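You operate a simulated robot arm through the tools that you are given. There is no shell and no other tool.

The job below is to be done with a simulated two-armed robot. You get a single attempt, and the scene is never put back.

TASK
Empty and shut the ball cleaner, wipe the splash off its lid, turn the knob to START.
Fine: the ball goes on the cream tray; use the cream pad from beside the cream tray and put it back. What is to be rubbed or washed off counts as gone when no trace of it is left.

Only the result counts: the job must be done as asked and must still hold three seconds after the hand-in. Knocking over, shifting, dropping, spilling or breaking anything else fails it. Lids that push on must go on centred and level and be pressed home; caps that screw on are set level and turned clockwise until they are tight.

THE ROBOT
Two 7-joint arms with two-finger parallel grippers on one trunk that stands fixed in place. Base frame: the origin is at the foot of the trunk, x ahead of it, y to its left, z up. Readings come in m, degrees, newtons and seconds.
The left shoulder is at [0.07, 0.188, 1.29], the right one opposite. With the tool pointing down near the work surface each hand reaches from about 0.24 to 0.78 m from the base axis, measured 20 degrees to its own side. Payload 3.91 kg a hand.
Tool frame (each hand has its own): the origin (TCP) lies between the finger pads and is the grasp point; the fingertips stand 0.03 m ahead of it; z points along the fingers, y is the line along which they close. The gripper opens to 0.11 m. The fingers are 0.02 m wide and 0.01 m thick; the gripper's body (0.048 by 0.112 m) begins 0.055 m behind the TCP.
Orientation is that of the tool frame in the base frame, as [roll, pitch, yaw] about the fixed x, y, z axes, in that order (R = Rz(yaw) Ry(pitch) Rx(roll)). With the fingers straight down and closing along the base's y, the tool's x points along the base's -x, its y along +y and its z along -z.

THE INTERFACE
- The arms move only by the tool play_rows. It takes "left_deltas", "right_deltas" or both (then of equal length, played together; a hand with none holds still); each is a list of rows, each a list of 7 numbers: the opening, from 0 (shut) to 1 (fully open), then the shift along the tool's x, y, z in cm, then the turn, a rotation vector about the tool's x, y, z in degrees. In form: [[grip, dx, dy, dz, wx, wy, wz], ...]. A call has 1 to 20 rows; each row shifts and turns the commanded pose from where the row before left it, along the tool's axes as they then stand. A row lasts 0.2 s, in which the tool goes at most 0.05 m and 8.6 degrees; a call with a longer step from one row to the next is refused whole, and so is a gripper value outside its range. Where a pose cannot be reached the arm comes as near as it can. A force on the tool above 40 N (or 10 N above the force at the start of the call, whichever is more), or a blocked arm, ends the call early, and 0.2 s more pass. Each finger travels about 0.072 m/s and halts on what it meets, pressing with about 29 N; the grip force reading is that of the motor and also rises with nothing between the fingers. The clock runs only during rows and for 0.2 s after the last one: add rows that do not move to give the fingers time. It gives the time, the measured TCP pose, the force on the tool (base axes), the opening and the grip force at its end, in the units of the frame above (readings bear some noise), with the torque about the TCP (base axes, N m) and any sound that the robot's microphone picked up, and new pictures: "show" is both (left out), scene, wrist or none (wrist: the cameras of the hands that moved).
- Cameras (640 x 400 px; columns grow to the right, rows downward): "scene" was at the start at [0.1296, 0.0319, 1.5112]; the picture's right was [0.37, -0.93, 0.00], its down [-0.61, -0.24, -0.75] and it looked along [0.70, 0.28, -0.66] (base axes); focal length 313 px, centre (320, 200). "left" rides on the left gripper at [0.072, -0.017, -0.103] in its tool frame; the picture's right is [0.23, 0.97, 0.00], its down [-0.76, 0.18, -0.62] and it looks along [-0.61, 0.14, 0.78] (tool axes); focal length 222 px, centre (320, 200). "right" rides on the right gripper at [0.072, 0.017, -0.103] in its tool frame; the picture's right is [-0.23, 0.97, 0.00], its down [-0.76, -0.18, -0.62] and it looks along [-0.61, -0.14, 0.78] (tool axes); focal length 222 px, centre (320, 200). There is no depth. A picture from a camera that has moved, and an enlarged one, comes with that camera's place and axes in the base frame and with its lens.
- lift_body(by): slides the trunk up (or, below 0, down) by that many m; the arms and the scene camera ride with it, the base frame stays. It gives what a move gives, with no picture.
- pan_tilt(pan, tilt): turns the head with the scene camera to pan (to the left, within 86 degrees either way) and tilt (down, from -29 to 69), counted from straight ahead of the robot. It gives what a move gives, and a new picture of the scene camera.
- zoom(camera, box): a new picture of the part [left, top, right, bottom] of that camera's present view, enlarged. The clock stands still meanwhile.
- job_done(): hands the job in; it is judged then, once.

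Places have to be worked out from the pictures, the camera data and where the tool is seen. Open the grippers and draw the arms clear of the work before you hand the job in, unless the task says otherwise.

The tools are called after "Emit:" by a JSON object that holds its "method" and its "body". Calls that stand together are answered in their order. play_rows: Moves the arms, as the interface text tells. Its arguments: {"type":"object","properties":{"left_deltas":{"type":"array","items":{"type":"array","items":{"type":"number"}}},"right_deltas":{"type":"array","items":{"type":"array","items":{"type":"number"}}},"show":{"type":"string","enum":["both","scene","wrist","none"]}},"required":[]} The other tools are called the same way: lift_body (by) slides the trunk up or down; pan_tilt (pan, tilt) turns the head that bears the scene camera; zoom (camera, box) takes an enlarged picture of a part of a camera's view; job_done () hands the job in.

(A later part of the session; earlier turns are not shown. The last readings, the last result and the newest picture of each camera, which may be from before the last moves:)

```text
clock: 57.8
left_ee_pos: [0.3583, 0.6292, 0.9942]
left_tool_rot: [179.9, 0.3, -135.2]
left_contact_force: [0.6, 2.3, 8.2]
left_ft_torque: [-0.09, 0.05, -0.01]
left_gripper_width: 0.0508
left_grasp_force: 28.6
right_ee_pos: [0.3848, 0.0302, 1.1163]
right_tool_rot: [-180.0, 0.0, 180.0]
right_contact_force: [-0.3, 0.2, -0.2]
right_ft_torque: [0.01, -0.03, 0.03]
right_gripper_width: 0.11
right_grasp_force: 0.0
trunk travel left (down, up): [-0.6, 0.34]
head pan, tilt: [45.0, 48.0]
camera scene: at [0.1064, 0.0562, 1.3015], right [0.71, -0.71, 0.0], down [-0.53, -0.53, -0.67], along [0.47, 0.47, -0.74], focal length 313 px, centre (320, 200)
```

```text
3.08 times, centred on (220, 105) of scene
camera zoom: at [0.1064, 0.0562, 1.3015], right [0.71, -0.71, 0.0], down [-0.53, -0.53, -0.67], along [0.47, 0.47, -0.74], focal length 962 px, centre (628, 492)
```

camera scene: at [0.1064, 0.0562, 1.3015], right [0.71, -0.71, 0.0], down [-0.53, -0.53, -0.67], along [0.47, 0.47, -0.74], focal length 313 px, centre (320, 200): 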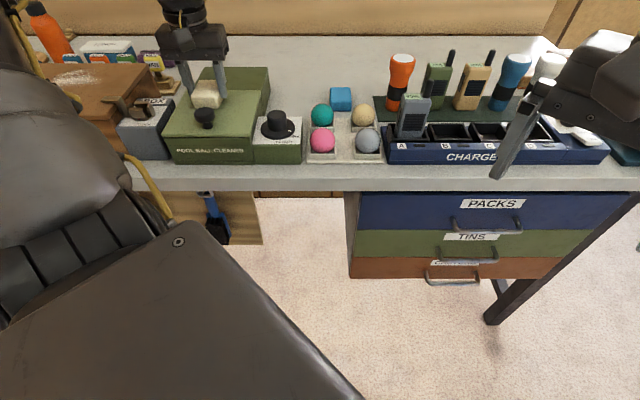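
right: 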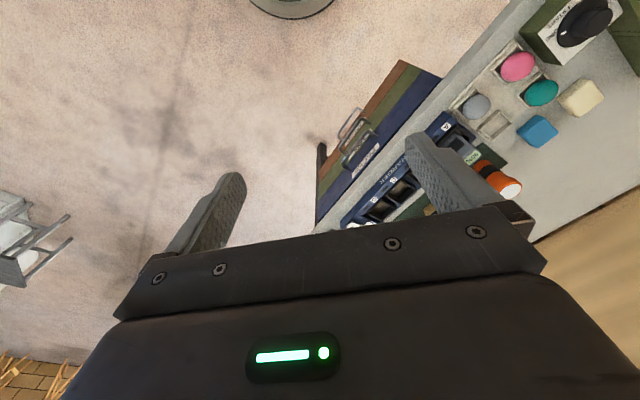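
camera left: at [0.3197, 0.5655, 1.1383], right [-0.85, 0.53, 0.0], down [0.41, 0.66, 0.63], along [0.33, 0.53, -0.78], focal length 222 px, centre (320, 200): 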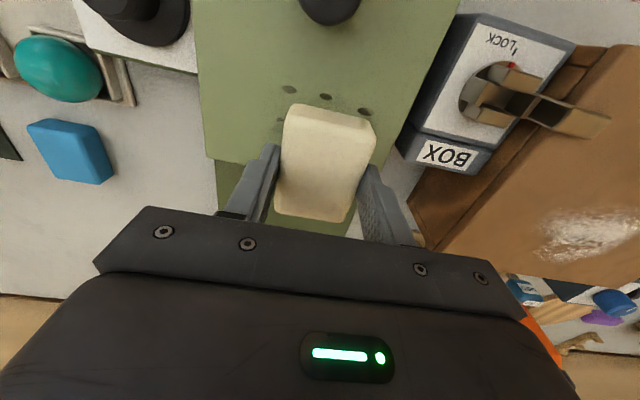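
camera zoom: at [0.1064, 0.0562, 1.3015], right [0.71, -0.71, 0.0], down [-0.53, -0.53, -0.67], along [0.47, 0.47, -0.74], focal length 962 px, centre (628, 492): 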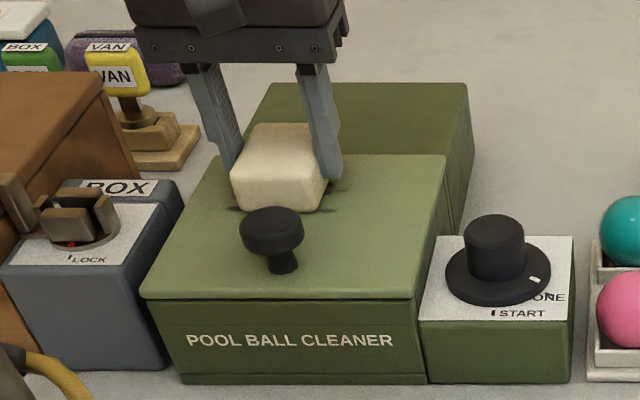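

Contact: 8 N at tool z≈0.994 — a good wiping pressure. I wipe sideways across the splash, left then right.

Emit:
{"method": "play_rows", "body": {"left_deltas": [[0.35, 0, 0.8, 0, 0, 0, 0], [0.35, 0, 0.8, 0, 0, 0, 0], [0.35, 0, 0.8, 0, 0, 0, 0], [0.35, 0, 0.8, 0, 0, 0, 0], [0.35, 0, -1, 0, 0, 0, 0], [0.35, 0, -1, 0, 0, 0, 0], [0.35, 0, -1, 0, 0, 0, 0], [0.35, 0, -1, 0, 0, 0, 0], [0.35, 0, -1, 0, 0, 0, 0], [0.35, 0, -1, 0, 0, 0, 0], [0.35, 0, -1, 0, 0, 0, 0], [0.35, 0, -1, 0, 0, 0, 0], [0.35, 0, 0, 0, 0, 0, 0]]}}

Emit:
{"method": "zoom", "body": {"camera": "scene", "box": [160, 40, 280, 170]}}

Emit:
{"method": "zoom", "body": {"camera": "left", "box": [180, 40, 500, 240]}}

```text
clock: 60.6
left_ee_pos: [0.3895, 0.5969, 0.9955]
left_tool_rot: [179.9, 0.3, -135.1]
left_contact_force: [-8.4, 8.7, 16.2]
left_ft_torque: [0.24, 0.36, 0.01]
left_gripper_width: 0.0504
left_grasp_force: 29.1
right_ee_pos: [0.3831, 0.0316, 1.1169]
right_tool_rot: [180.0, 0.2, 180.0]
right_contact_force: [-0.6, -1.1, -0.1]
right_ft_torque: [0.03, 0.0, -0.02]
right_gripper_width: 0.11
right_grasp_force: 0.2
trunk travel left (down, up): [-0.6, 0.34]
head pan, tilt: [45.0, 48.0]
camera scene: at [0.1039, 0.0563, 1.3017], right [0.71, -0.71, 0.0], down [-0.52, -0.53, -0.67], along [0.47, 0.47, -0.74], focal length 313 px, centre (320, 200)
camera left: at [0.3509, 0.5331, 1.097], right [-0.85, 0.53, 0.0], down [0.41, 0.66, 0.63], along [0.33, 0.53, -0.78], focal length 222 px, centre (320, 200)
```

scene: 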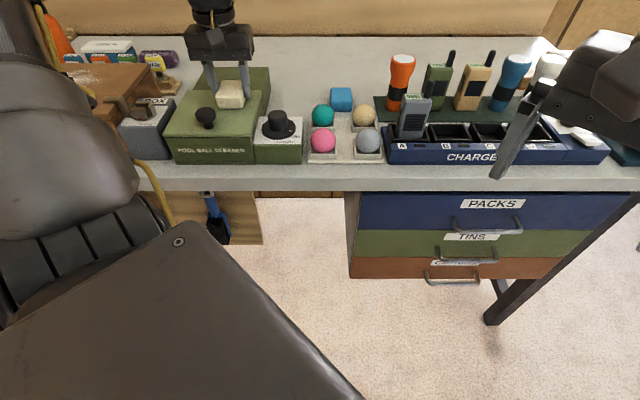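
left: 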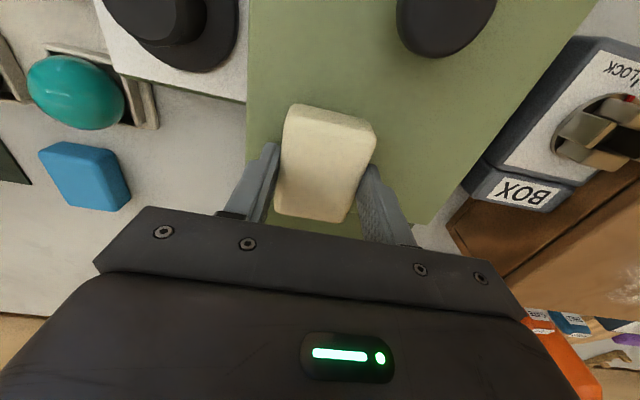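

```text
3.08 times, centred on (220, 105) of scene
camera zoom: at [0.1039, 0.0563, 1.3017], right [0.71, -0.71, 0.0], down [-0.52, -0.53, -0.67], along [0.47, 0.47, -0.74], focal length 962 px, centre (628, 492)
```

zoom: 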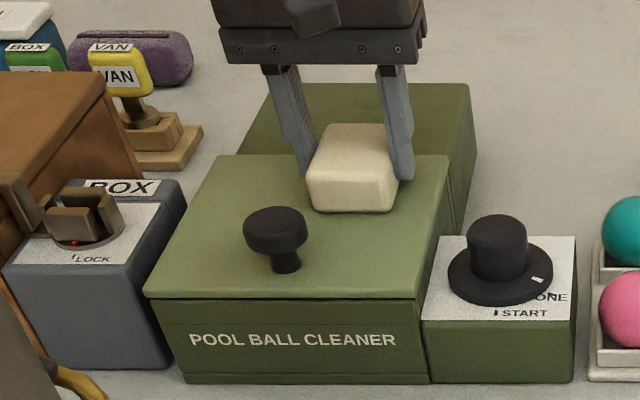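

```text
2.00 times, centred on (340, 140) of left
camera zoom: at [0.3509, 0.5331, 1.097], right [-0.85, 0.53, 0.0], down [0.41, 0.66, 0.63], along [0.33, 0.53, -0.78], focal length 444 px, centre (280, 320)
```

zoom: 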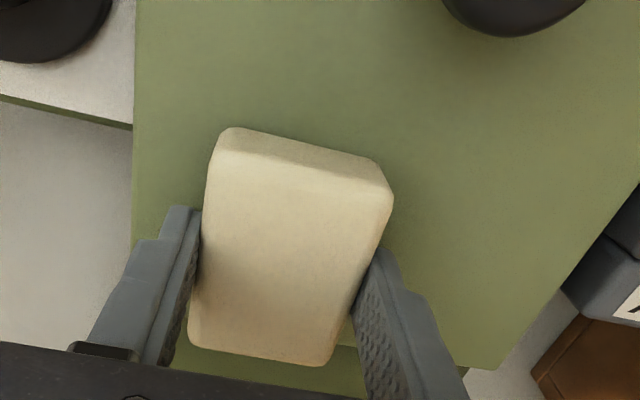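

The pass removed nearly all the marks. To be sure nothing faint remains, I make further passes shifted forward and backward.

Emit:
{"method": "play_rows", "body": {"left_deltas": [[0.35, 0.6, 0, -0.05, 0, 0, 0], [0.35, 0.6, 0, 0, 0, 0, 0], [0.35, 0, 1, 0, 0, 0, 0], [0.35, 0, 1, 0, 0, 0, 0], [0.35, 0, 1, 0, 0, 0, 0], [0.35, 0, 1, 0, 0, 0, 0], [0.35, 0, 1, 0, 0, 0, 0], [0.35, 0, 1, 0, 0, 0, 0], [0.35, 0, 1, 0, 0, 0, 0], [0.35, 0, 0.6, 0, 0, 0, 0], [0.35, -0.7, 0, 0, 0, 0, 0], [0.35, -0.7, 0, 0, 0, 0, 0], [0.35, -0.6, 0, 0, 0, 0, 0], [0.35, 0, -1, 0, 0, 0, 0], [0.35, 0, -1, 0, 0, 0, 0], [0.35, 0, -1, 0, 0, 0, 0], [0.35, 0, -1, 0, 0, 0, 0], [0.35, 0, -1, 0, 0, 0, 0], [0.35, 0, -1, 0, 0, 0, 0], [0.35, 0, -1.2, 0, 0, 0, 0]]}}

```text
clock: 64.8
left_ee_pos: [0.3956, 0.6048, 0.9941]
left_tool_rot: [179.9, 0.3, -135.2]
left_contact_force: [-5.2, 3.8, 8.7]
left_ft_torque: [0.17, 0.09, 0.08]
left_gripper_width: 0.0507
left_grasp_force: 29.1
right_ee_pos: [0.3839, 0.031, 1.1156]
right_tool_rot: [180.0, -0.1, -180.0]
right_contact_force: [0.3, 0.2, -0.3]
right_ft_torque: [0.0, -0.02, 0.02]
right_gripper_width: 0.1102
right_grasp_force: 0.1
trunk travel left (down, up): [-0.6, 0.34]
head pan, tilt: [45.0, 48.0]
camera scene: at [0.1057, 0.0563, 1.3014], right [0.71, -0.71, 0.0], down [-0.52, -0.53, -0.67], along [0.47, 0.47, -0.74], focal length 313 px, centre (320, 200)
camera left: at [0.3551, 0.5417, 1.097], right [-0.85, 0.53, 0.0], down [0.41, 0.66, 0.63], along [0.33, 0.53, -0.78], focal length 222 px, centre (320, 200)
```

scene: 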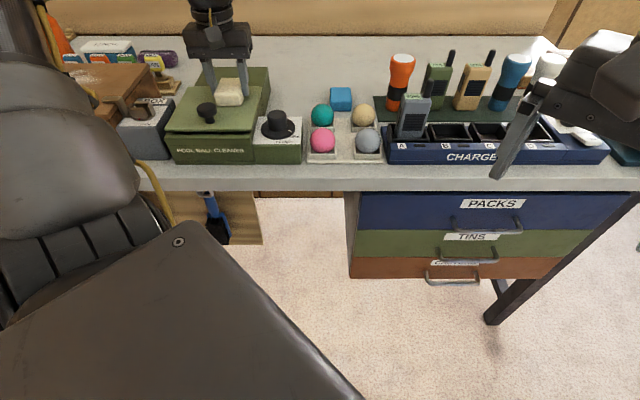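
left: 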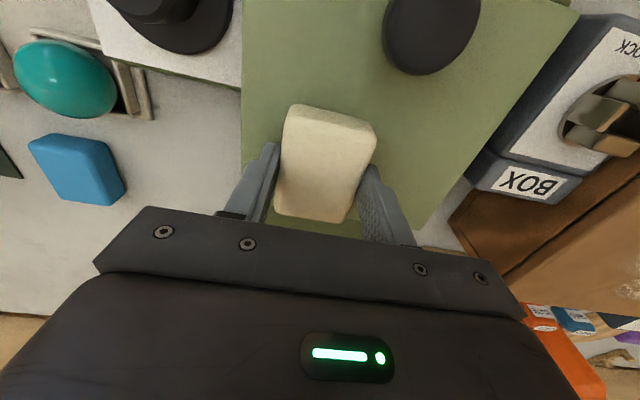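

I lift the pad off and check both the lid surface and that the lid hasn't slid back during the wiping.

Emit:
{"method": "play_rows", "body": {"left_deltas": [[0.35, 0, 0, -1, 0, 0, 0], [0.35, 0, 0, -3, 0, 0, 0], [0.35, -2, -2, -1, 0, 0, 0], [0.35, -3, -3, 0, 0, 0, 0], [0.35, 0, 0, 0, 0, 0, 0]]}}

Emit:
{"method": "zoom", "body": {"camera": "scene", "box": [155, 55, 275, 170]}}

Emit:
{"method": "zoom", "body": {"camera": "scene", "box": [175, 75, 265, 145]}}

Emit:
{"method": "zoom", "body": {"camera": "left", "box": [340, 0, 600, 200]}}

```text
clock: 66.0
left_ee_pos: [0.4636, 0.6056, 1.0462]
left_tool_rot: [-179.9, 0.2, -135.0]
left_contact_force: [-0.2, 0.1, 0.4]
left_ft_torque: [-0.01, 0.0, 0.0]
left_gripper_width: 0.0507
left_grasp_force: 29.0
right_ee_pos: [0.3838, 0.0322, 1.1161]
right_tool_rot: [-180.0, 0.1, 180.0]
right_contact_force: [-0.3, 0.2, 0.0]
right_ft_torque: [-0.01, -0.03, 0.0]
right_gripper_width: 0.1099
right_grasp_force: 0.0
trunk travel left (down, up): [-0.6, 0.34]
head pan, tilt: [45.0, 48.0]
camera scene: at [0.1049, 0.0573, 1.3015], right [0.71, -0.71, 0.0], down [-0.52, -0.53, -0.67], along [0.47, 0.47, -0.74], focal length 313 px, centre (320, 200)
camera left: at [0.4249, 0.5418, 1.1483], right [-0.85, 0.53, 0.0], down [0.41, 0.66, 0.63], along [0.33, 0.53, -0.78], focal length 222 px, centre (320, 200)
```

scene: 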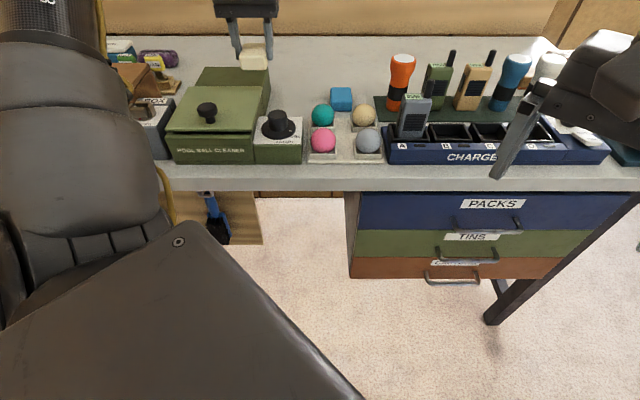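
left: 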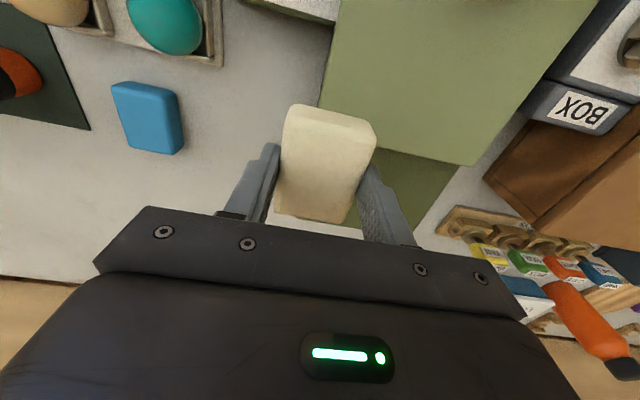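

```text
3.48 times, centred on (215, 112) of scene
camera zoom: at [0.1049, 0.0573, 1.3015], right [0.71, -0.71, 0.0], down [-0.52, -0.53, -0.67], along [0.47, 0.47, -0.74], focal length 1087 px, centre (685, 504)
```

zoom: 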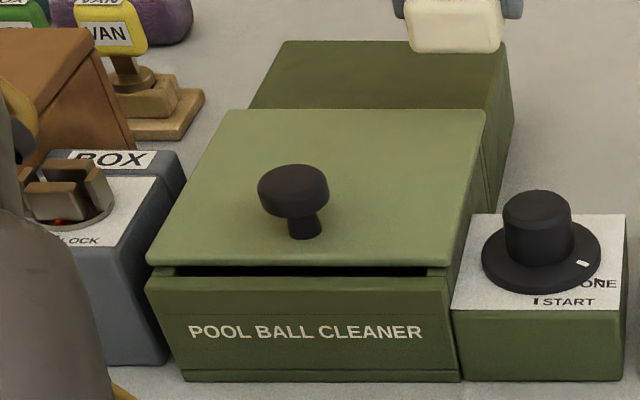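

```text
5.71 times, centred on (220, 110) of scene
camera zoom: at [0.1049, 0.0573, 1.3015], right [0.71, -0.71, 0.0], down [-0.52, -0.53, -0.67], along [0.47, 0.47, -0.74], focal length 1786 px, centre (891, 714)
```

zoom: 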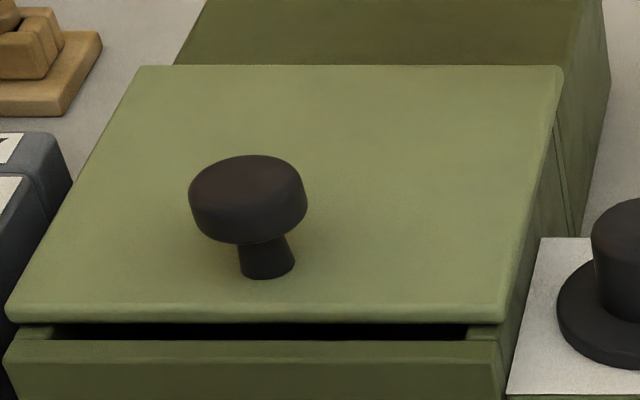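

```text
2.00 times, centred on (470, 100) of left
camera zoom: at [0.4249, 0.5418, 1.1483], right [-0.85, 0.53, 0.0], down [0.41, 0.66, 0.63], along [0.33, 0.53, -0.78], focal length 444 px, centre (20, 400)
```

zoom: 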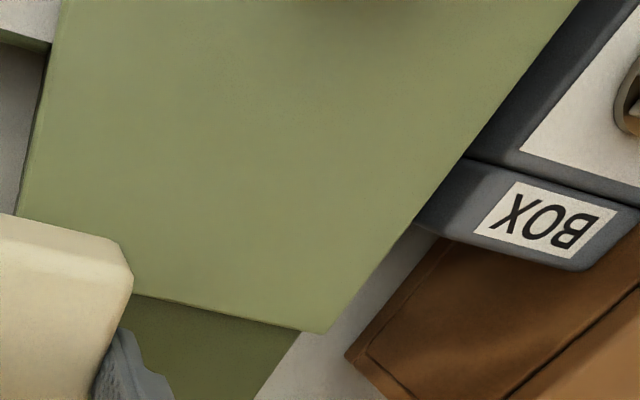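

The lid did creep back about 1.5 cm while wiping, so I'll close it again afterwards. First I move the pad aside (farther back) to inspect the wiped area closely.

Emit:
{"method": "play_rows", "body": {"left_deltas": [[0.35, -1.0, 3, 0, 0, 0, 0], [0.35, -1.5, 3, 0, 0, 0, 0], [0.35, -0.5, 2, 0, 0, 0, 0], [0.35, 0, 0, 0, 0, 0, 0]], "show": "wrist"}}

Emit:
{"method": "zoom", "body": {"camera": "left", "box": [200, 0, 460, 160]}}

Emit:
{"method": "zoom", "body": {"camera": "left", "box": [260, 40, 400, 128]}}

```text
clock: 67.0
left_ee_pos: [0.4316, 0.6816, 1.046]
left_tool_rot: [179.9, 0.2, -135.2]
left_contact_force: [-0.3, -0.3, -0.3]
left_ft_torque: [-0.01, 0.0, -0.01]
left_gripper_width: 0.0505
left_grasp_force: 28.5
right_ee_pos: [0.3852, 0.0305, 1.1148]
right_tool_rot: [-180.0, 0.0, -180.0]
right_contact_force: [-1.1, -0.3, -0.3]
right_ft_torque: [0.04, -0.03, -0.02]
right_gripper_width: 0.11
right_grasp_force: 0.1
trunk travel left (down, up): [-0.6, 0.34]
head pan, tilt: [45.0, 48.0]
camera left: at [0.3918, 0.619, 1.1481], right [-0.85, 0.53, 0.0], down [0.41, 0.66, 0.63], along [0.33, 0.53, -0.78], focal length 222 px, centre (320, 200)
```

left: 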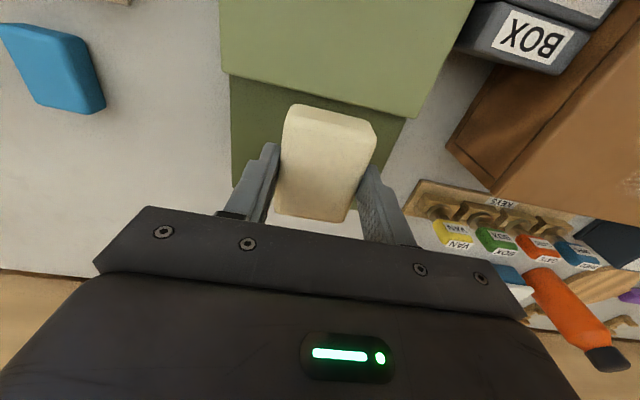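

```text
2.46 times, centred on (330, 80) of left
camera zoom: at [0.3918, 0.619, 1.1481], right [-0.85, 0.53, 0.0], down [0.41, 0.66, 0.63], along [0.33, 0.53, -0.78], focal length 547 px, centre (295, 495)
```

zoom: 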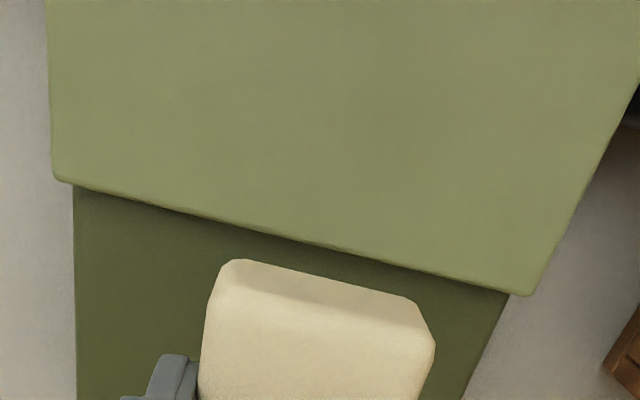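

```text
4.55 times, centred on (330, 84) of left
camera zoom: at [0.3918, 0.619, 1.1481], right [-0.85, 0.53, 0.0], down [0.41, 0.66, 0.63], along [0.33, 0.53, -0.78], focal length 1010 px, centre (274, 727)
```

zoom: 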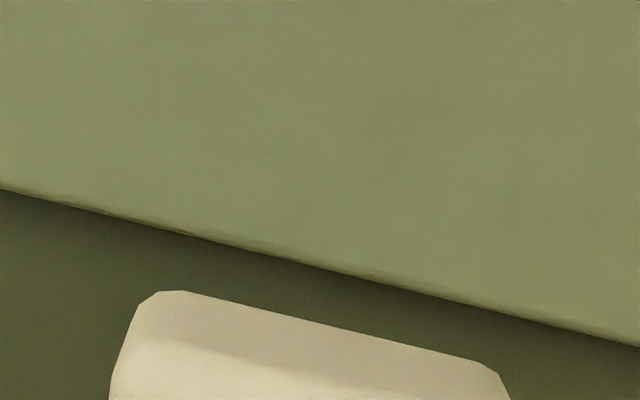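

The lid looks clean but I suspect a very faint brownish tint near the middle. I zoom tighter from both cameras to judge.

Emit:
{"method": "zoom", "body": {"camera": "scene", "box": [185, 82, 265, 132]}}

Emit:
{"method": "zoom", "body": {"camera": "left", "box": [215, 0, 475, 120]}}

Emit:
{"method": "zoom", "body": {"camera": "left", "box": [300, 0, 400, 80]}}

```text
8.00 times, centred on (225, 107) of scene
camera zoom: at [0.1069, 0.0568, 1.3013], right [0.71, -0.71, 0.0], down [-0.53, -0.53, -0.67], along [0.47, 0.47, -0.74], focal length 2501 px, centre (1080, 944)
```

zoom: 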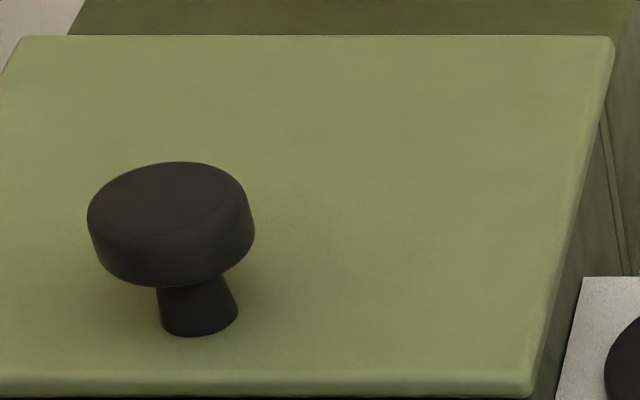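

```text
2.46 times, centred on (345, 60) of left
camera zoom: at [0.3918, 0.619, 1.1481], right [-0.85, 0.53, 0.0], down [0.41, 0.66, 0.63], along [0.33, 0.53, -0.78], focal length 547 px, centre (258, 545)
```

zoom: 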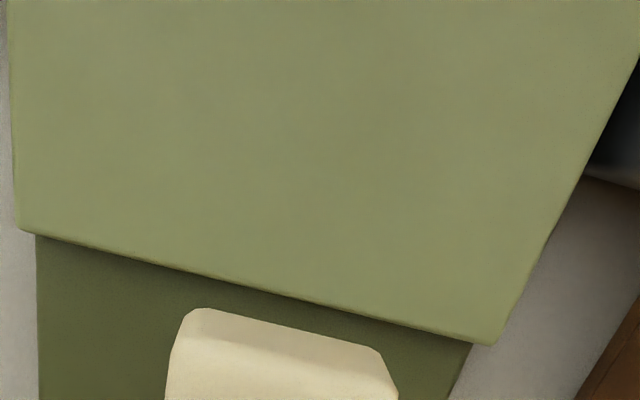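

```text
5.00 times, centred on (350, 40) of left
camera zoom: at [0.3918, 0.619, 1.1481], right [-0.85, 0.53, 0.0], down [0.41, 0.66, 0.63], along [0.33, 0.53, -0.78], focal length 1111 px, centre (170, 1000)
```

zoom: 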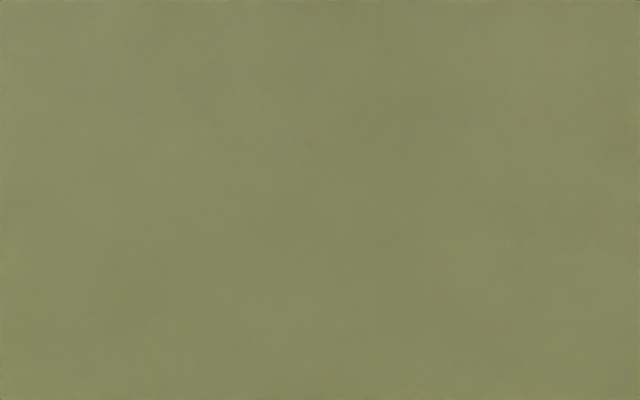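

No distinct trace is visible, but as insurance I make one more overlapping set of sideways strokes (lifting between rows so the lid isn't dragged).

Emit:
{"method": "play_rows", "body": {"left_deltas": [[0.35, 3, 2.2, 0, 0, 0, 0], [0.35, 3, 2.3, 0, 0, 0, 0], [0.35, 0, 0, 3, 0, 0, 0], [0.35, 0, 0, 1.7, 0, 0, 0], [0.35, 0, 0, 0.3, 0, 0, 0], [0.35, 0, 0, 0.2, 0, 0, 0], [0.35, 0, -1, 0, 0, 0, 0], [0.35, 0, -1, 0, 0, 0, 0], [0.35, 0, -1, 0, 0, 0, 0], [0.35, 0, -1, 0, 0, 0, 0], [0.35, 0, -1, 0, 0, 0, 0], [0.35, 0, -1, 0, 0, 0, 0], [0.35, 0, -1, 0, 0, 0, 0], [0.35, 0, -1, 0, 0, 0, 0]], "show": "scene"}}

```text
clock: 70.0
left_ee_pos: [0.4106, 0.6131, 0.994]
left_tool_rot: [180.0, 0.3, -135.0]
left_contact_force: [-11.4, 10.9, 20.9]
left_ft_torque: [0.35, 0.29, 0.11]
left_gripper_width: 0.0508
left_grasp_force: 29.2
right_ee_pos: [0.3825, 0.0302, 1.1163]
right_tool_rot: [179.9, 0.1, 180.0]
right_contact_force: [0.2, 0.3, 0.4]
right_ft_torque: [-0.01, 0.04, -0.03]
right_gripper_width: 0.1102
right_grasp_force: 0.0
trunk travel left (down, up): [-0.6, 0.34]
head pan, tilt: [45.0, 48.0]
camera scene: at [0.1033, 0.056, 1.3017], right [0.71, -0.71, 0.0], down [-0.52, -0.53, -0.67], along [0.48, 0.47, -0.74], focal length 313 px, centre (320, 200)
```

scene: 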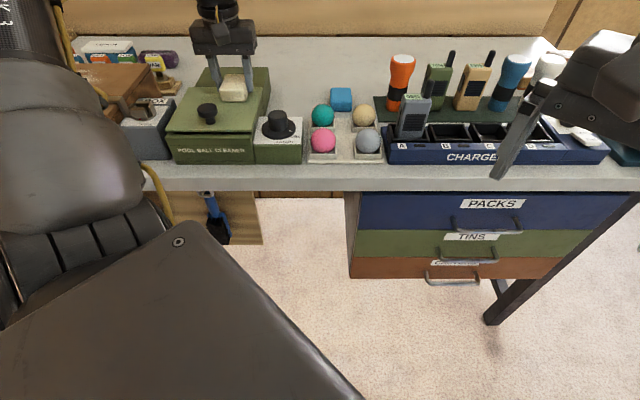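

Good pressure (21 N). I lift, shift 2.2 cm to the front, and sweep back across slightly lighter.

Emit:
{"method": "play_rows", "body": {"left_deltas": [[0.35, 0, 0, -1, 0, 0, 0], [0.35, 2.2, 0, 0, 0, 0, 0], [0.35, 0, 0, 0.7, 0, 0, 0], [0.35, 0, 0, 0.2, 0, 0, 0], [0.35, 0, 1, 0, 0, 0, 0], [0.35, 0, 1, 0, 0, 0, 0], [0.35, 0, 1, 0, 0, 0, 0], [0.35, 0, 1, 0, 0, 0, 0], [0.35, 0, 1, 0, 0, 0, 0], [0.35, 0, 1, 0, 0, 0, 0], [0.35, 0, 1, 0, 0, 0, 0], [0.35, 0, 1, 0, 0, 0, 0], [0.35, 0, 0, -1, 0, 0, 0], [0.35, 0, 0, -3, 0, 0, 0], [0.35, -2, -1, -1, 0, 0, 0], [0.35, -3.5, -1, 0, 0, 0, 0], [0.35, -3.5, -1, 0, 0, 0, 0], [0.35, 0, 0, 0, 0, 0, 0]]}}

Emit:
{"method": "zoom", "body": {"camera": "scene", "box": [155, 65, 275, 170]}}

Emit:
{"method": "zoom", "body": {"camera": "left", "box": [180, 0, 460, 130]}}

```text
clock: 73.8
left_ee_pos: [0.427, 0.6997, 1.0419]
left_tool_rot: [179.9, 0.2, -135.1]
left_contact_force: [-0.8, 0.3, -0.1]
left_ft_torque: [0.0, -0.03, 0.02]
left_gripper_width: 0.0505
left_grasp_force: 29.2
right_ee_pos: [0.3834, 0.0311, 1.1159]
right_tool_rot: [180.0, -0.1, -179.9]
right_contact_force: [-1.0, 0.5, -0.3]
right_ft_torque: [-0.01, -0.01, 0.01]
right_gripper_width: 0.1101
right_grasp_force: 0.1
trunk travel left (down, up): [-0.6, 0.34]
head pan, tilt: [45.0, 48.0]
camera scene: at [0.1054, 0.0576, 1.3014], right [0.71, -0.71, 0.0], down [-0.52, -0.53, -0.67], along [0.47, 0.47, -0.74], focal length 313 px, centre (320, 200)
camera left: at [0.3873, 0.6371, 1.1458], right [-0.85, 0.53, 0.0], down [0.41, 0.66, 0.63], along [0.33, 0.53, -0.78], focal length 222 px, centre (320, 200)
```

scene: 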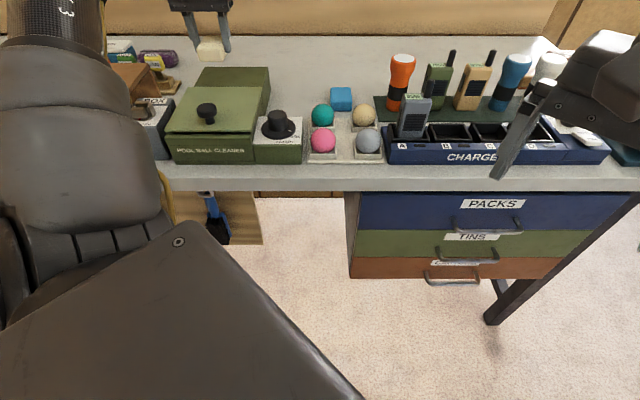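
left: 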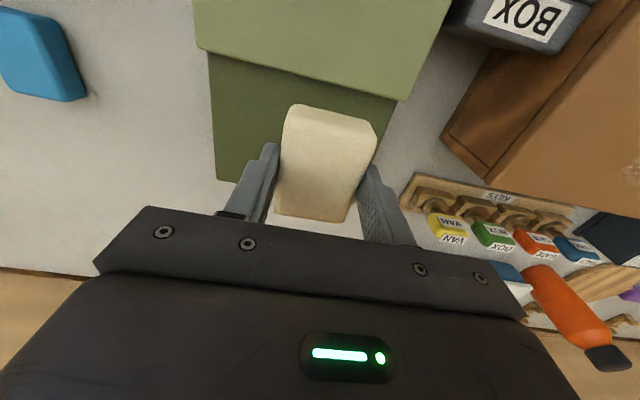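

```text
3.81 times, centred on (215, 118) of scene
camera zoom: at [0.1054, 0.0576, 1.3014], right [0.71, -0.71, 0.0], down [-0.52, -0.53, -0.67], along [0.47, 0.47, -0.74], focal length 1191 px, centre (720, 514)
```

zoom: 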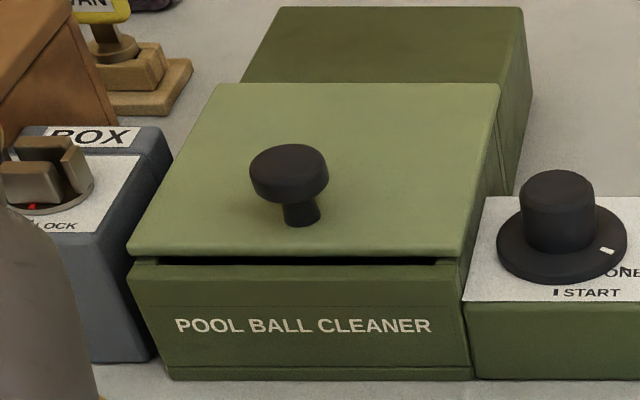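

```text
2.29 times, centred on (320, 65) of left
camera zoom: at [0.3873, 0.6371, 1.1458], right [-0.85, 0.53, 0.0], down [0.41, 0.66, 0.63], along [0.33, 0.53, -0.78], focal length 508 px, centre (320, 509)
```

zoom: 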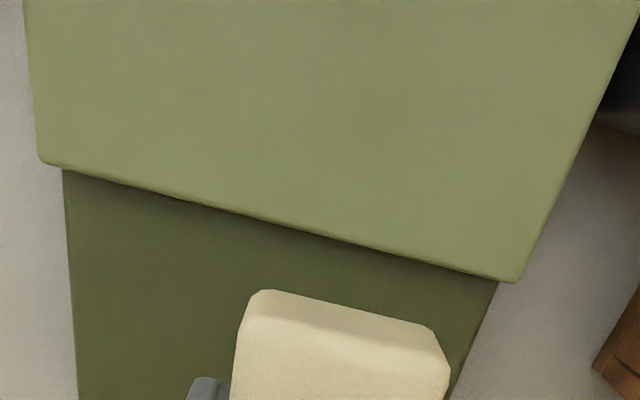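

The lid is clean. The pad still sits unchanged in the fingers. I carry it back over its original place.

Emit:
{"method": "play_rows", "body": {"left_deltas": [[0.35, 0, -2, 1.0, 0, 0, 0], [0.35, -0.2, -3.4, 1.2, 0, 0, 0], [0.35, -0.3, -3.8, 0, 0, 0, 0], [0.35, -0.3, -3.8, 0, 0, 0, 0], [0.35, -0.3, -3.8, 0, 0, 0, 0], [0.35, -0.25, -2.14, 0, 0, 0, 0], [0.35, 0, 0, 0, 0, 0, 0]]}}

```text
clock: 75.4
left_ee_pos: [0.5707, 0.5747, 1.0211]
left_tool_rot: [-179.9, 0.1, -135.1]
left_contact_force: [-0.1, 0.4, 0.1]
left_ft_torque: [0.02, -0.01, -0.04]
left_gripper_width: 0.0505
left_grasp_force: 29.1
right_ee_pos: [0.385, 0.0315, 1.1162]
right_tool_rot: [-180.0, 0.0, -180.0]
right_contact_force: [0.3, -0.1, -0.4]
right_ft_torque: [0.03, -0.02, -0.02]
right_gripper_width: 0.1101
right_grasp_force: 0.0
trunk travel left (down, up): [-0.6, 0.34]
head pan, tilt: [45.0, 48.0]
camera scene: at [0.1064, 0.0576, 1.3013], right [0.71, -0.71, 0.0], down [-0.53, -0.53, -0.67], along [0.47, 0.47, -0.74], focal length 313 px, centre (320, 200)
camera left: at [0.5308, 0.5114, 1.1242], right [-0.85, 0.53, 0.0], down [0.41, 0.66, 0.63], along [0.33, 0.53, -0.78], focal length 222 px, centre (320, 200)
```

scene: 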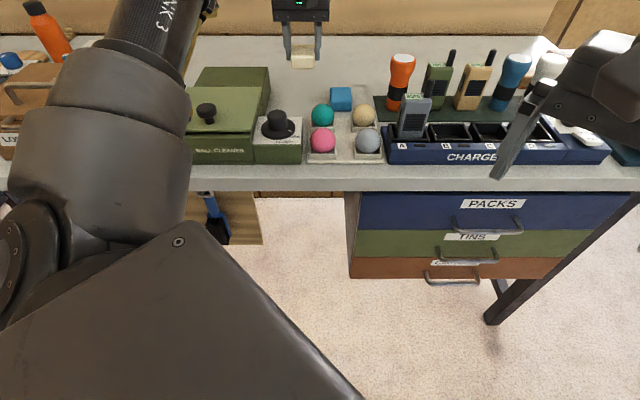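
left: 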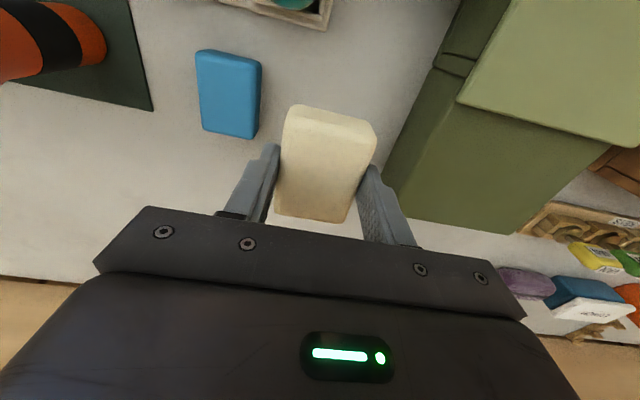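

Directly over the original spot (within 1 mm). I descend to z≈0.925, then ease down until it touches the table.

Emit:
{"method": "play_rows", "body": {"left_deltas": [[0.35, 0, 0, 3, 0, 0, 0], [0.35, 0, 0, 3, 0, 0, 0], [0.35, 0, 0, 2.5, 0, 0, 0], [0.35, 0, 0, 1.1, 0, 0, 0], [0.35, 0, 0, 0.2, 0, 0, 0], [0.35, 0, 0, 0.2, 0, 0, 0], [0.35, 0, 0, 0, 0, 0, 0]]}}

Emit:
{"method": "zoom", "body": {"camera": "scene", "box": [260, 40, 380, 140]}}

```text
clock: 77.0
left_ee_pos: [0.571, 0.5744, 0.9184]
left_tool_rot: [179.9, 0.2, -135.2]
left_contact_force: [0.0, -0.5, -0.4]
left_ft_torque: [-0.02, -0.03, -0.03]
left_gripper_width: 0.0508
left_grasp_force: 29.4
right_ee_pos: [0.3856, 0.0305, 1.1155]
right_tool_rot: [180.0, 0.1, -179.9]
right_contact_force: [0.7, -0.1, -0.4]
right_ft_torque: [0.0, 0.04, 0.03]
right_gripper_width: 0.11
right_grasp_force: 0.0
trunk travel left (down, up): [-0.6, 0.34]
head pan, tilt: [45.0, 48.0]
camera scene: at [0.1069, 0.057, 1.3013], right [0.71, -0.71, 0.0], down [-0.53, -0.53, -0.67], along [0.47, 0.47, -0.74], focal length 313 px, centre (320, 200)
camera left: at [0.5297, 0.5103, 1.0229], right [-0.85, 0.53, 0.0], down [0.41, 0.66, 0.63], along [0.33, 0.53, -0.78], focal length 222 px, centre (320, 200)
```

scene: 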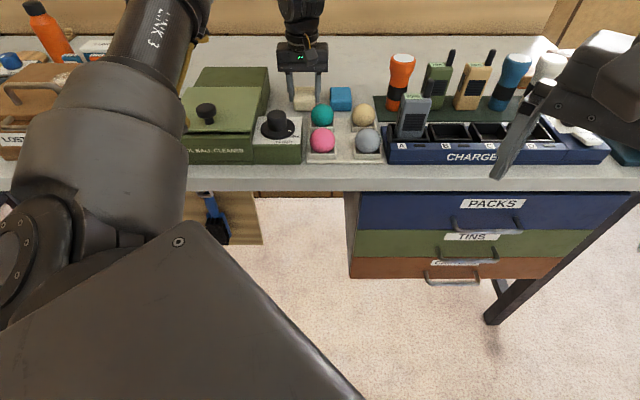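
left: 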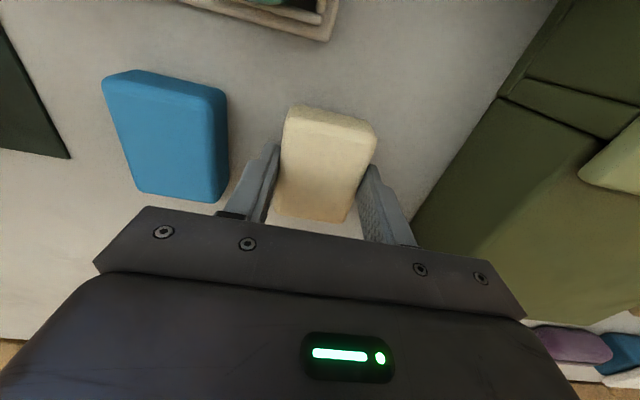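

```text
4.00 times, centred on (320, 90) of scene
camera zoom: at [0.1069, 0.057, 1.3013], right [0.71, -0.71, 0.0], down [-0.53, -0.53, -0.67], along [0.47, 0.47, -0.74], focal length 1250 px, centre (320, 640)
```

zoom: 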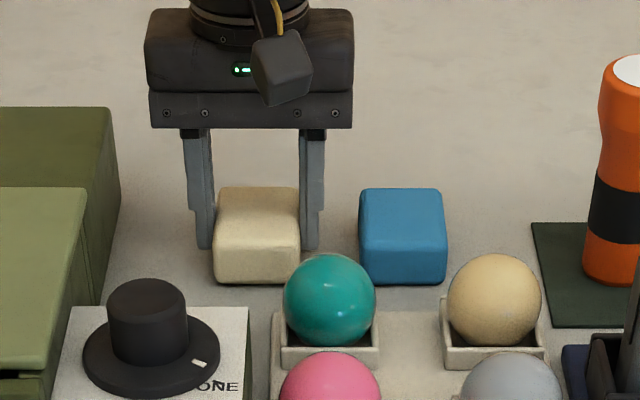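

No contact yet (the pad was pushed slightly up in the grip); it's about 1.5 mm to the right of its old spot, so I trim that and ease down further.

Emit:
{"method": "play_rows", "body": {"left_deltas": [[0.35, 0, 0.15, 0.1, 0, 0, 0], [0.35, 0, 0, 0.15, 0, 0, 0], [0.35, 0, 0, 0, 0, 0, 0]], "show": "none"}}

```text
clock: 77.8
left_ee_pos: [0.5679, 0.5753, 0.919]
left_tool_rot: [180.0, 0.2, -135.1]
left_contact_force: [0.2, 0.0, -0.4]
left_ft_torque: [-0.01, 0.0, -0.01]
left_gripper_width: 0.0503
left_grasp_force: 29.5
right_ee_pos: [0.3862, 0.0299, 1.1155]
right_tool_rot: [180.0, 0.0, 179.9]
right_contact_force: [-0.4, 0.3, 1.5]
right_ft_torque: [-0.01, 0.03, 0.02]
right_gripper_width: 0.11
right_grasp_force: 0.1
trunk travel left (down, up): [-0.6, 0.34]
head pan, tilt: [45.0, 48.0]
```

Still no contact; readings are noisy at the 1 mm level. I continue down in 2 mm steps.

Emit:
{"method": "play_rows", "body": {"left_deltas": [[0.35, 0, 0, 0.15, 0, 0, 0], [0.35, 0, 0, 0, 0, 0, 0]], "show": "none"}}

Emit:
{"method": "play_rows", "body": {"left_deltas": [[0.35, 0, 0, 0.15, 0, 0, 0], [0.35, 0, 0, 0, 0, 0, 0]], "show": "none"}}

```text
clock: 78.4
left_ee_pos: [0.5688, 0.5741, 0.9181]
left_tool_rot: [179.9, 0.2, -135.1]
left_contact_force: [0.1, 0.2, 3.3]
left_ft_torque: [0.05, -0.1, 0.01]
left_gripper_width: 0.0508
left_grasp_force: 29.2
right_ee_pos: [0.3861, 0.0303, 1.1164]
right_tool_rot: [-179.9, 0.0, 180.0]
right_contact_force: [-0.6, -0.7, -0.6]
right_ft_torque: [0.01, 0.01, -0.02]
right_gripper_width: 0.1097
right_grasp_force: 0.1
trunk travel left (down, up): [-0.6, 0.34]
head pan, tilt: [45.0, 48.0]
```

```text
clock: 79.0
left_ee_pos: [0.5696, 0.575, 0.9176]
left_tool_rot: [-180.0, 0.3, -135.1]
left_contact_force: [1.3, 0.9, 10.9]
left_ft_torque: [0.02, -0.03, 0.06]
left_gripper_width: 0.0506
left_grasp_force: 29.1
right_ee_pos: [0.3842, 0.0295, 1.1162]
right_tool_rot: [180.0, 0.1, 179.9]
right_contact_force: [-0.6, -0.6, 0.1]
right_ft_torque: [0.03, -0.01, -0.03]
right_gripper_width: 0.1101
right_grasp_force: 0.1
trunk travel left (down, up): [-0.6, 0.34]
head pan, tilt: [45.0, 48.0]
```

Contact with the table: 11 N at z 0.918. I open the fingers gently and lift straight up.

Emit:
{"method": "play_rows", "body": {"left_deltas": [[0.35, 0, 0, -0.1, 0, 0, 0], [0.45, 0, 0, 0, 0, 0, 0], [0.52, 0, 0, 0, 0, 0, 0], [0.6, 0, 0, 0, 0, 0, 0], [0.6, 0, 0, 0, 0, 0, 0], [0.6, 0, 0, -2, 0, 0, 0], [0.6, 0, 0, -4, 0, 0, 0], [0.6, 0, 0, -4, 0, 0, 0], [0.6, 1, 0, -2, 0, 0, 0], [0.6, 0, 0, 0, 0, 0, 0]]}}

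Emit:
{"method": "zoom", "body": {"camera": "scene", "box": [260, 40, 380, 140]}}

```text
clock: 81.2
left_ee_pos: [0.5634, 0.5687, 1.0366]
left_tool_rot: [179.9, 0.2, -135.1]
left_contact_force: [0.1, 0.5, -0.2]
left_ft_torque: [-0.01, 0.0, -0.01]
left_gripper_width: 0.066
left_grasp_force: 0.0
right_ee_pos: [0.386, 0.0315, 1.1157]
right_tool_rot: [180.0, 0.0, -180.0]
right_contact_force: [0.3, -0.6, 0.1]
right_ft_torque: [0.02, 0.03, 0.02]
right_gripper_width: 0.1099
right_grasp_force: 0.1
trunk travel left (down, up): [-0.6, 0.34]
head pan, tilt: [45.0, 48.0]
camera scene: at [0.1074, 0.0573, 1.3012], right [0.71, -0.71, 0.0], down [-0.53, -0.53, -0.67], along [0.47, 0.47, -0.74], focal length 313 px, centre (320, 200)
camera left: at [0.5236, 0.5058, 1.1396], right [-0.85, 0.53, 0.0], down [0.41, 0.66, 0.63], along [0.33, 0.53, -0.78], focal length 222 px, centre (320, 200)
```

scene: 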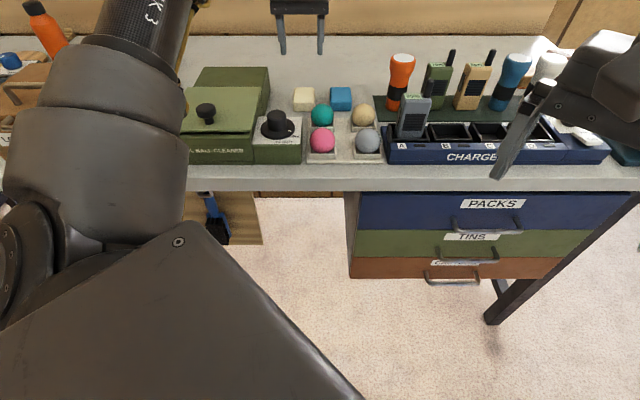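
left: 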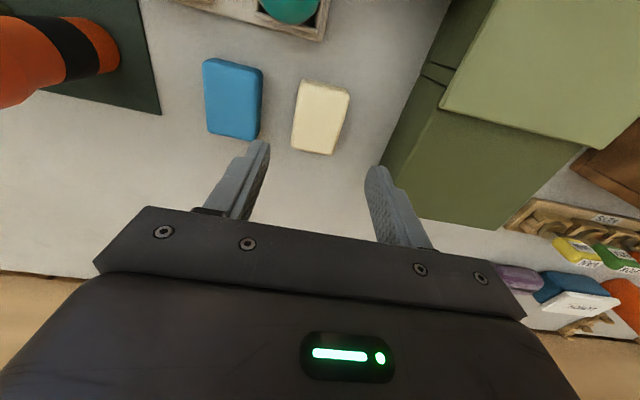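

```text
4.00 times, centred on (320, 90) of scene
camera zoom: at [0.1074, 0.0573, 1.3012], right [0.71, -0.71, 0.0], down [-0.53, -0.53, -0.67], along [0.47, 0.47, -0.74], focal length 1250 px, centre (320, 640)
```

zoom: 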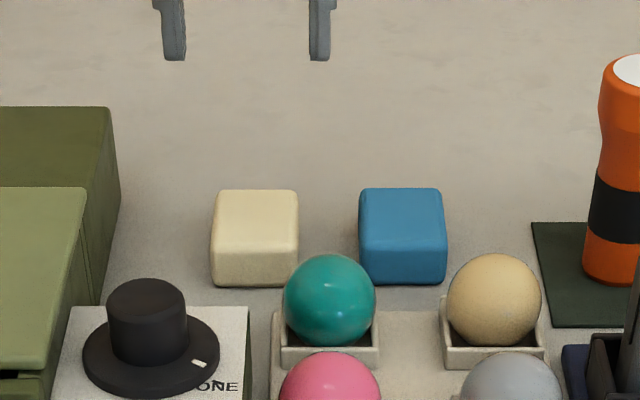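

The pad is back within about a millimetre of its original place. Now I move over the lid knob (about e1 -0.172, e2 0.627) to close the lid fully again.

Emit:
{"method": "play_rows", "body": {"left_deltas": [[0.6, 2.0, 2.0, 0, 0, 0, 0], [0.6, 2.9, 2.8, 0, 0, 0, 0], [0.6, 2.9, 2.8, 0, 0, 0, 0], [0.6, 2.9, 2.8, 0, 0, 0, 0], [0.6, 2.9, 2.8, 0, 0, 0, 0], [0.6, 2.75, 2.6, 0, 0, 0, 0], [0.6, 1.0, 1.0, 0, 0, 0, 0], [0.6, 0, 0, 0, 0, 0, 0]]}}

Emit:
{"method": "zoom", "body": {"camera": "scene", "box": [155, 50, 295, 170]}}

Emit:
{"method": "zoom", "body": {"camera": "left", "box": [180, 20, 500, 240]}}

```text
clock: 83.0
left_ee_pos: [0.3201, 0.5646, 1.0375]
left_tool_rot: [179.9, 0.1, -135.1]
left_contact_force: [-0.3, 0.3, 0.6]
left_ft_torque: [0.01, -0.04, -0.05]
left_gripper_width: 0.0662
left_grasp_force: 0.0
right_ee_pos: [0.3856, 0.0298, 1.1154]
right_tool_rot: [180.0, 0.0, -180.0]
right_contact_force: [-0.4, 0.7, 0.0]
right_ft_torque: [0.02, -0.02, 0.02]
right_gripper_width: 0.1101
right_grasp_force: 0.1
trunk travel left (down, up): [-0.6, 0.34]
head pan, tilt: [45.0, 48.0]
camera scene: at [0.1071, 0.0569, 1.3013], right [0.71, -0.71, 0.0], down [-0.53, -0.53, -0.67], along [0.47, 0.47, -0.74], focal length 313 px, centre (320, 200)
camera left: at [0.2802, 0.501, 1.1406], right [-0.85, 0.53, 0.0], down [0.41, 0.66, 0.63], along [0.33, 0.53, -0.78], focal length 222 px, centre (320, 200)
```

scene: 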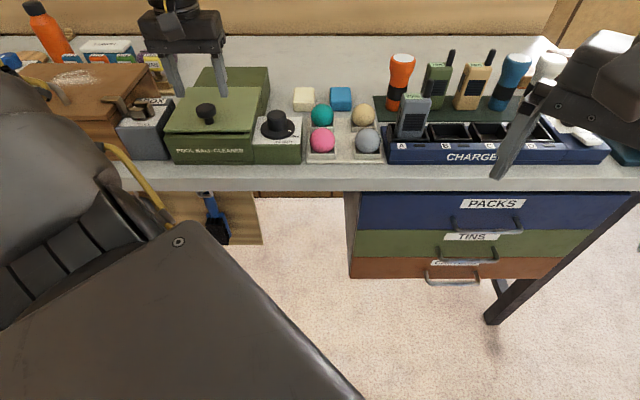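
left: 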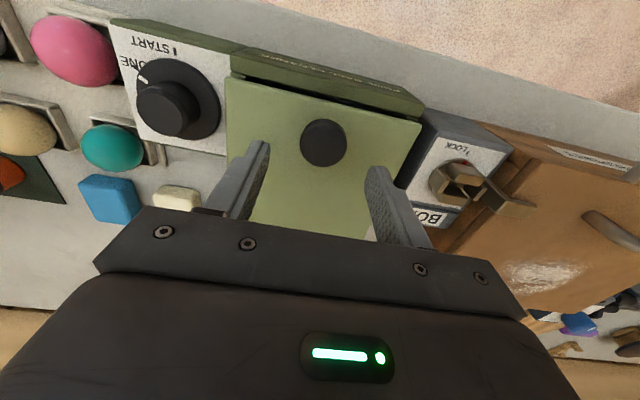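

```text
3.33 times, centred on (225, 110) of scene
camera zoom: at [0.1071, 0.0569, 1.3013], right [0.71, -0.71, 0.0], down [-0.53, -0.53, -0.67], along [0.47, 0.47, -0.74], focal length 1042 px, centre (637, 500)
```

zoom: 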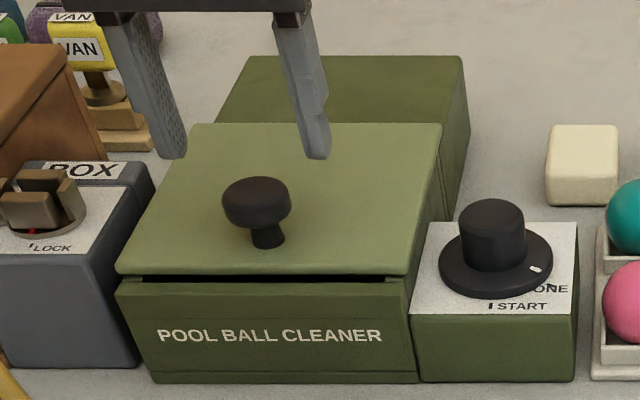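

```text
1.82 times, centred on (340, 130) of left
camera zoom: at [0.2802, 0.501, 1.1406], right [-0.85, 0.53, 0.0], down [0.41, 0.66, 0.63], along [0.33, 0.53, -0.78], focal length 404 px, centre (284, 327)
```

zoom: 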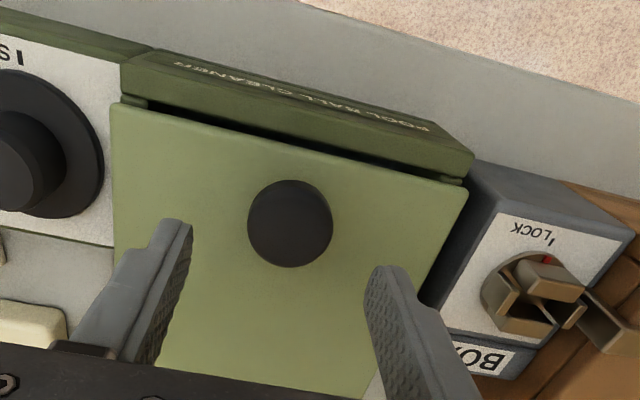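

The knob is at about e1 -0.173, e2 0.621. I shift 4 mm forward, descend, and grip it.

Emit:
{"method": "play_rows", "body": {"left_deltas": [[0.6, 0.4, 0, 0.5, 0, 0, 0], [0.6, 0, 0, 2, 0, 0, 0], [0.6, 0, 0, 1.2, 0, 0, 0], [0.6, 0, 0, 0.45, 0, 0, 0], [0.5, 0, 0, 0, 0, 0, 0], [0.4, 0, 0, 0, 0, 0, 0], [0.3, 0, 0, 0, 0, 0, 0], [0.2, 0, 0, 0, 0, 0, 0], [0.2, 0, 0, 0, 0, 0, 0]]}}

```text
clock: 85.0
left_ee_pos: [0.3155, 0.5626, 0.9948]
left_tool_rot: [-180.0, 0.2, -134.9]
left_contact_force: [-8.1, 7.2, 1.0]
left_ft_torque: [0.2, 0.23, 0.12]
left_gripper_width: 0.035
left_grasp_force: 45.0
right_ee_pos: [0.3845, 0.0307, 1.1157]
right_tool_rot: [-179.9, 0.0, -180.0]
right_contact_force: [-0.2, 0.7, 0.7]
right_ft_torque: [0.01, -0.01, 0.0]
right_gripper_width: 0.1098
right_grasp_force: 0.1
trunk travel left (down, up): [-0.6, 0.34]
head pan, tilt: [45.0, 48.0]
camera scene: at [0.1053, 0.0583, 1.3014], right [0.71, -0.71, 0.0], down [-0.52, -0.53, -0.67], along [0.47, 0.47, -0.74], focal length 313 px, centre (320, 200)
camera left: at [0.2756, 0.4996, 1.0978], right [-0.85, 0.53, 0.0], down [0.41, 0.66, 0.63], along [0.33, 0.53, -0.78], focal length 222 px, centre (320, 200)
```

scene: 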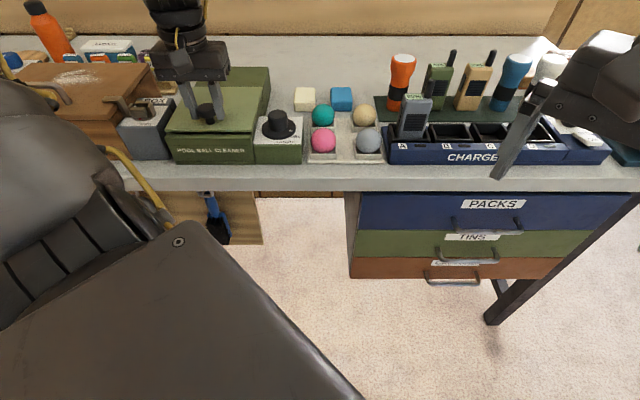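
left: 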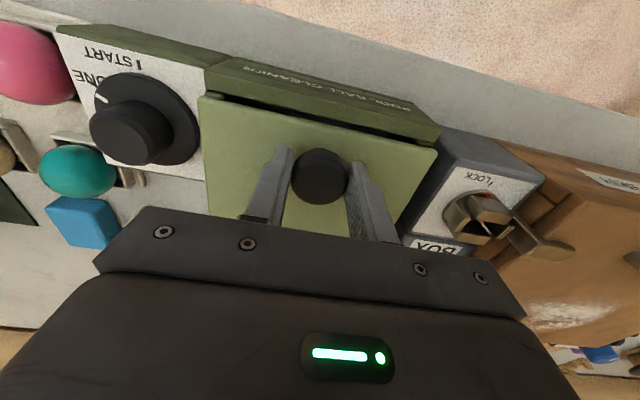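

The knob is gripped. I relieve the side load and pull forward in small steps to the stop.

Emit:
{"method": "play_rows", "body": {"left_deltas": [[0.2, 0.3, 0.15, 0, 0, 0, 0], [0.2, 0.3, 0, 0, 0, 0, 0], [0.2, 0.3, 0, 0, 0, 0, 0], [0.2, 0.2, 0, 0, 0, 0, 0], [0.2, 0.2, 0, 0, 0, 0, 0], [0.2, 0, 0, 0, 0, 0, 0]], "show": "scene"}}

Emit:
{"method": "zoom", "body": {"camera": "scene", "box": [155, 70, 275, 170]}}

```text
clock: 86.4
left_ee_pos: [0.3066, 0.5534, 0.9947]
left_tool_rot: [-180.0, 0.1, -135.2]
left_contact_force: [-6.6, 4.1, -0.4]
left_ft_torque: [0.18, -0.03, -0.01]
left_gripper_width: 0.0353
left_grasp_force: 45.1
right_ee_pos: [0.3852, 0.0309, 1.1165]
right_tool_rot: [-179.9, 0.1, -180.0]
right_contact_force: [0.8, -0.7, 0.0]
right_ft_torque: [0.02, 0.02, -0.01]
right_gripper_width: 0.1101
right_grasp_force: 0.0
trunk travel left (down, up): [-0.6, 0.34]
head pan, tilt: [45.0, 48.0]
camera scene: at [0.1057, 0.0577, 1.3014], right [0.71, -0.71, 0.0], down [-0.52, -0.53, -0.67], along [0.47, 0.47, -0.74], focal length 313 px, centre (320, 200)
```

scene: 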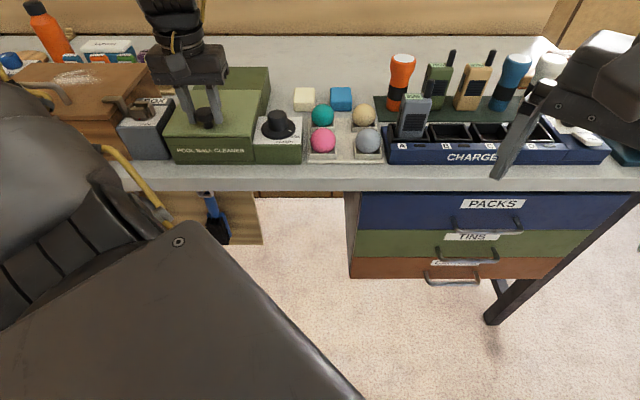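

```text
4.00 times, centred on (215, 120) of scene
camera zoom: at [0.1057, 0.0577, 1.3014], right [0.71, -0.71, 0.0], down [-0.52, -0.53, -0.67], along [0.47, 0.47, -0.74], focal length 1250 px, centre (740, 520)
```

zoom: 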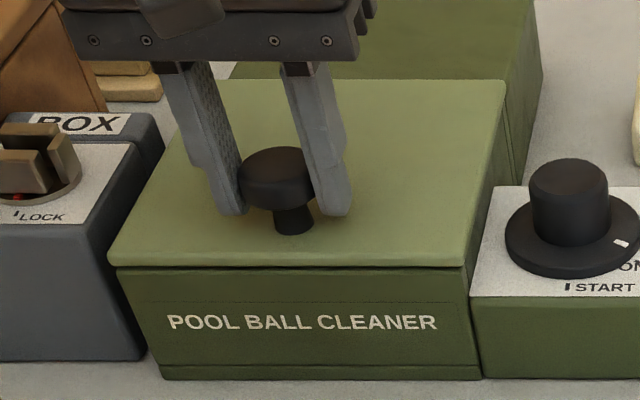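

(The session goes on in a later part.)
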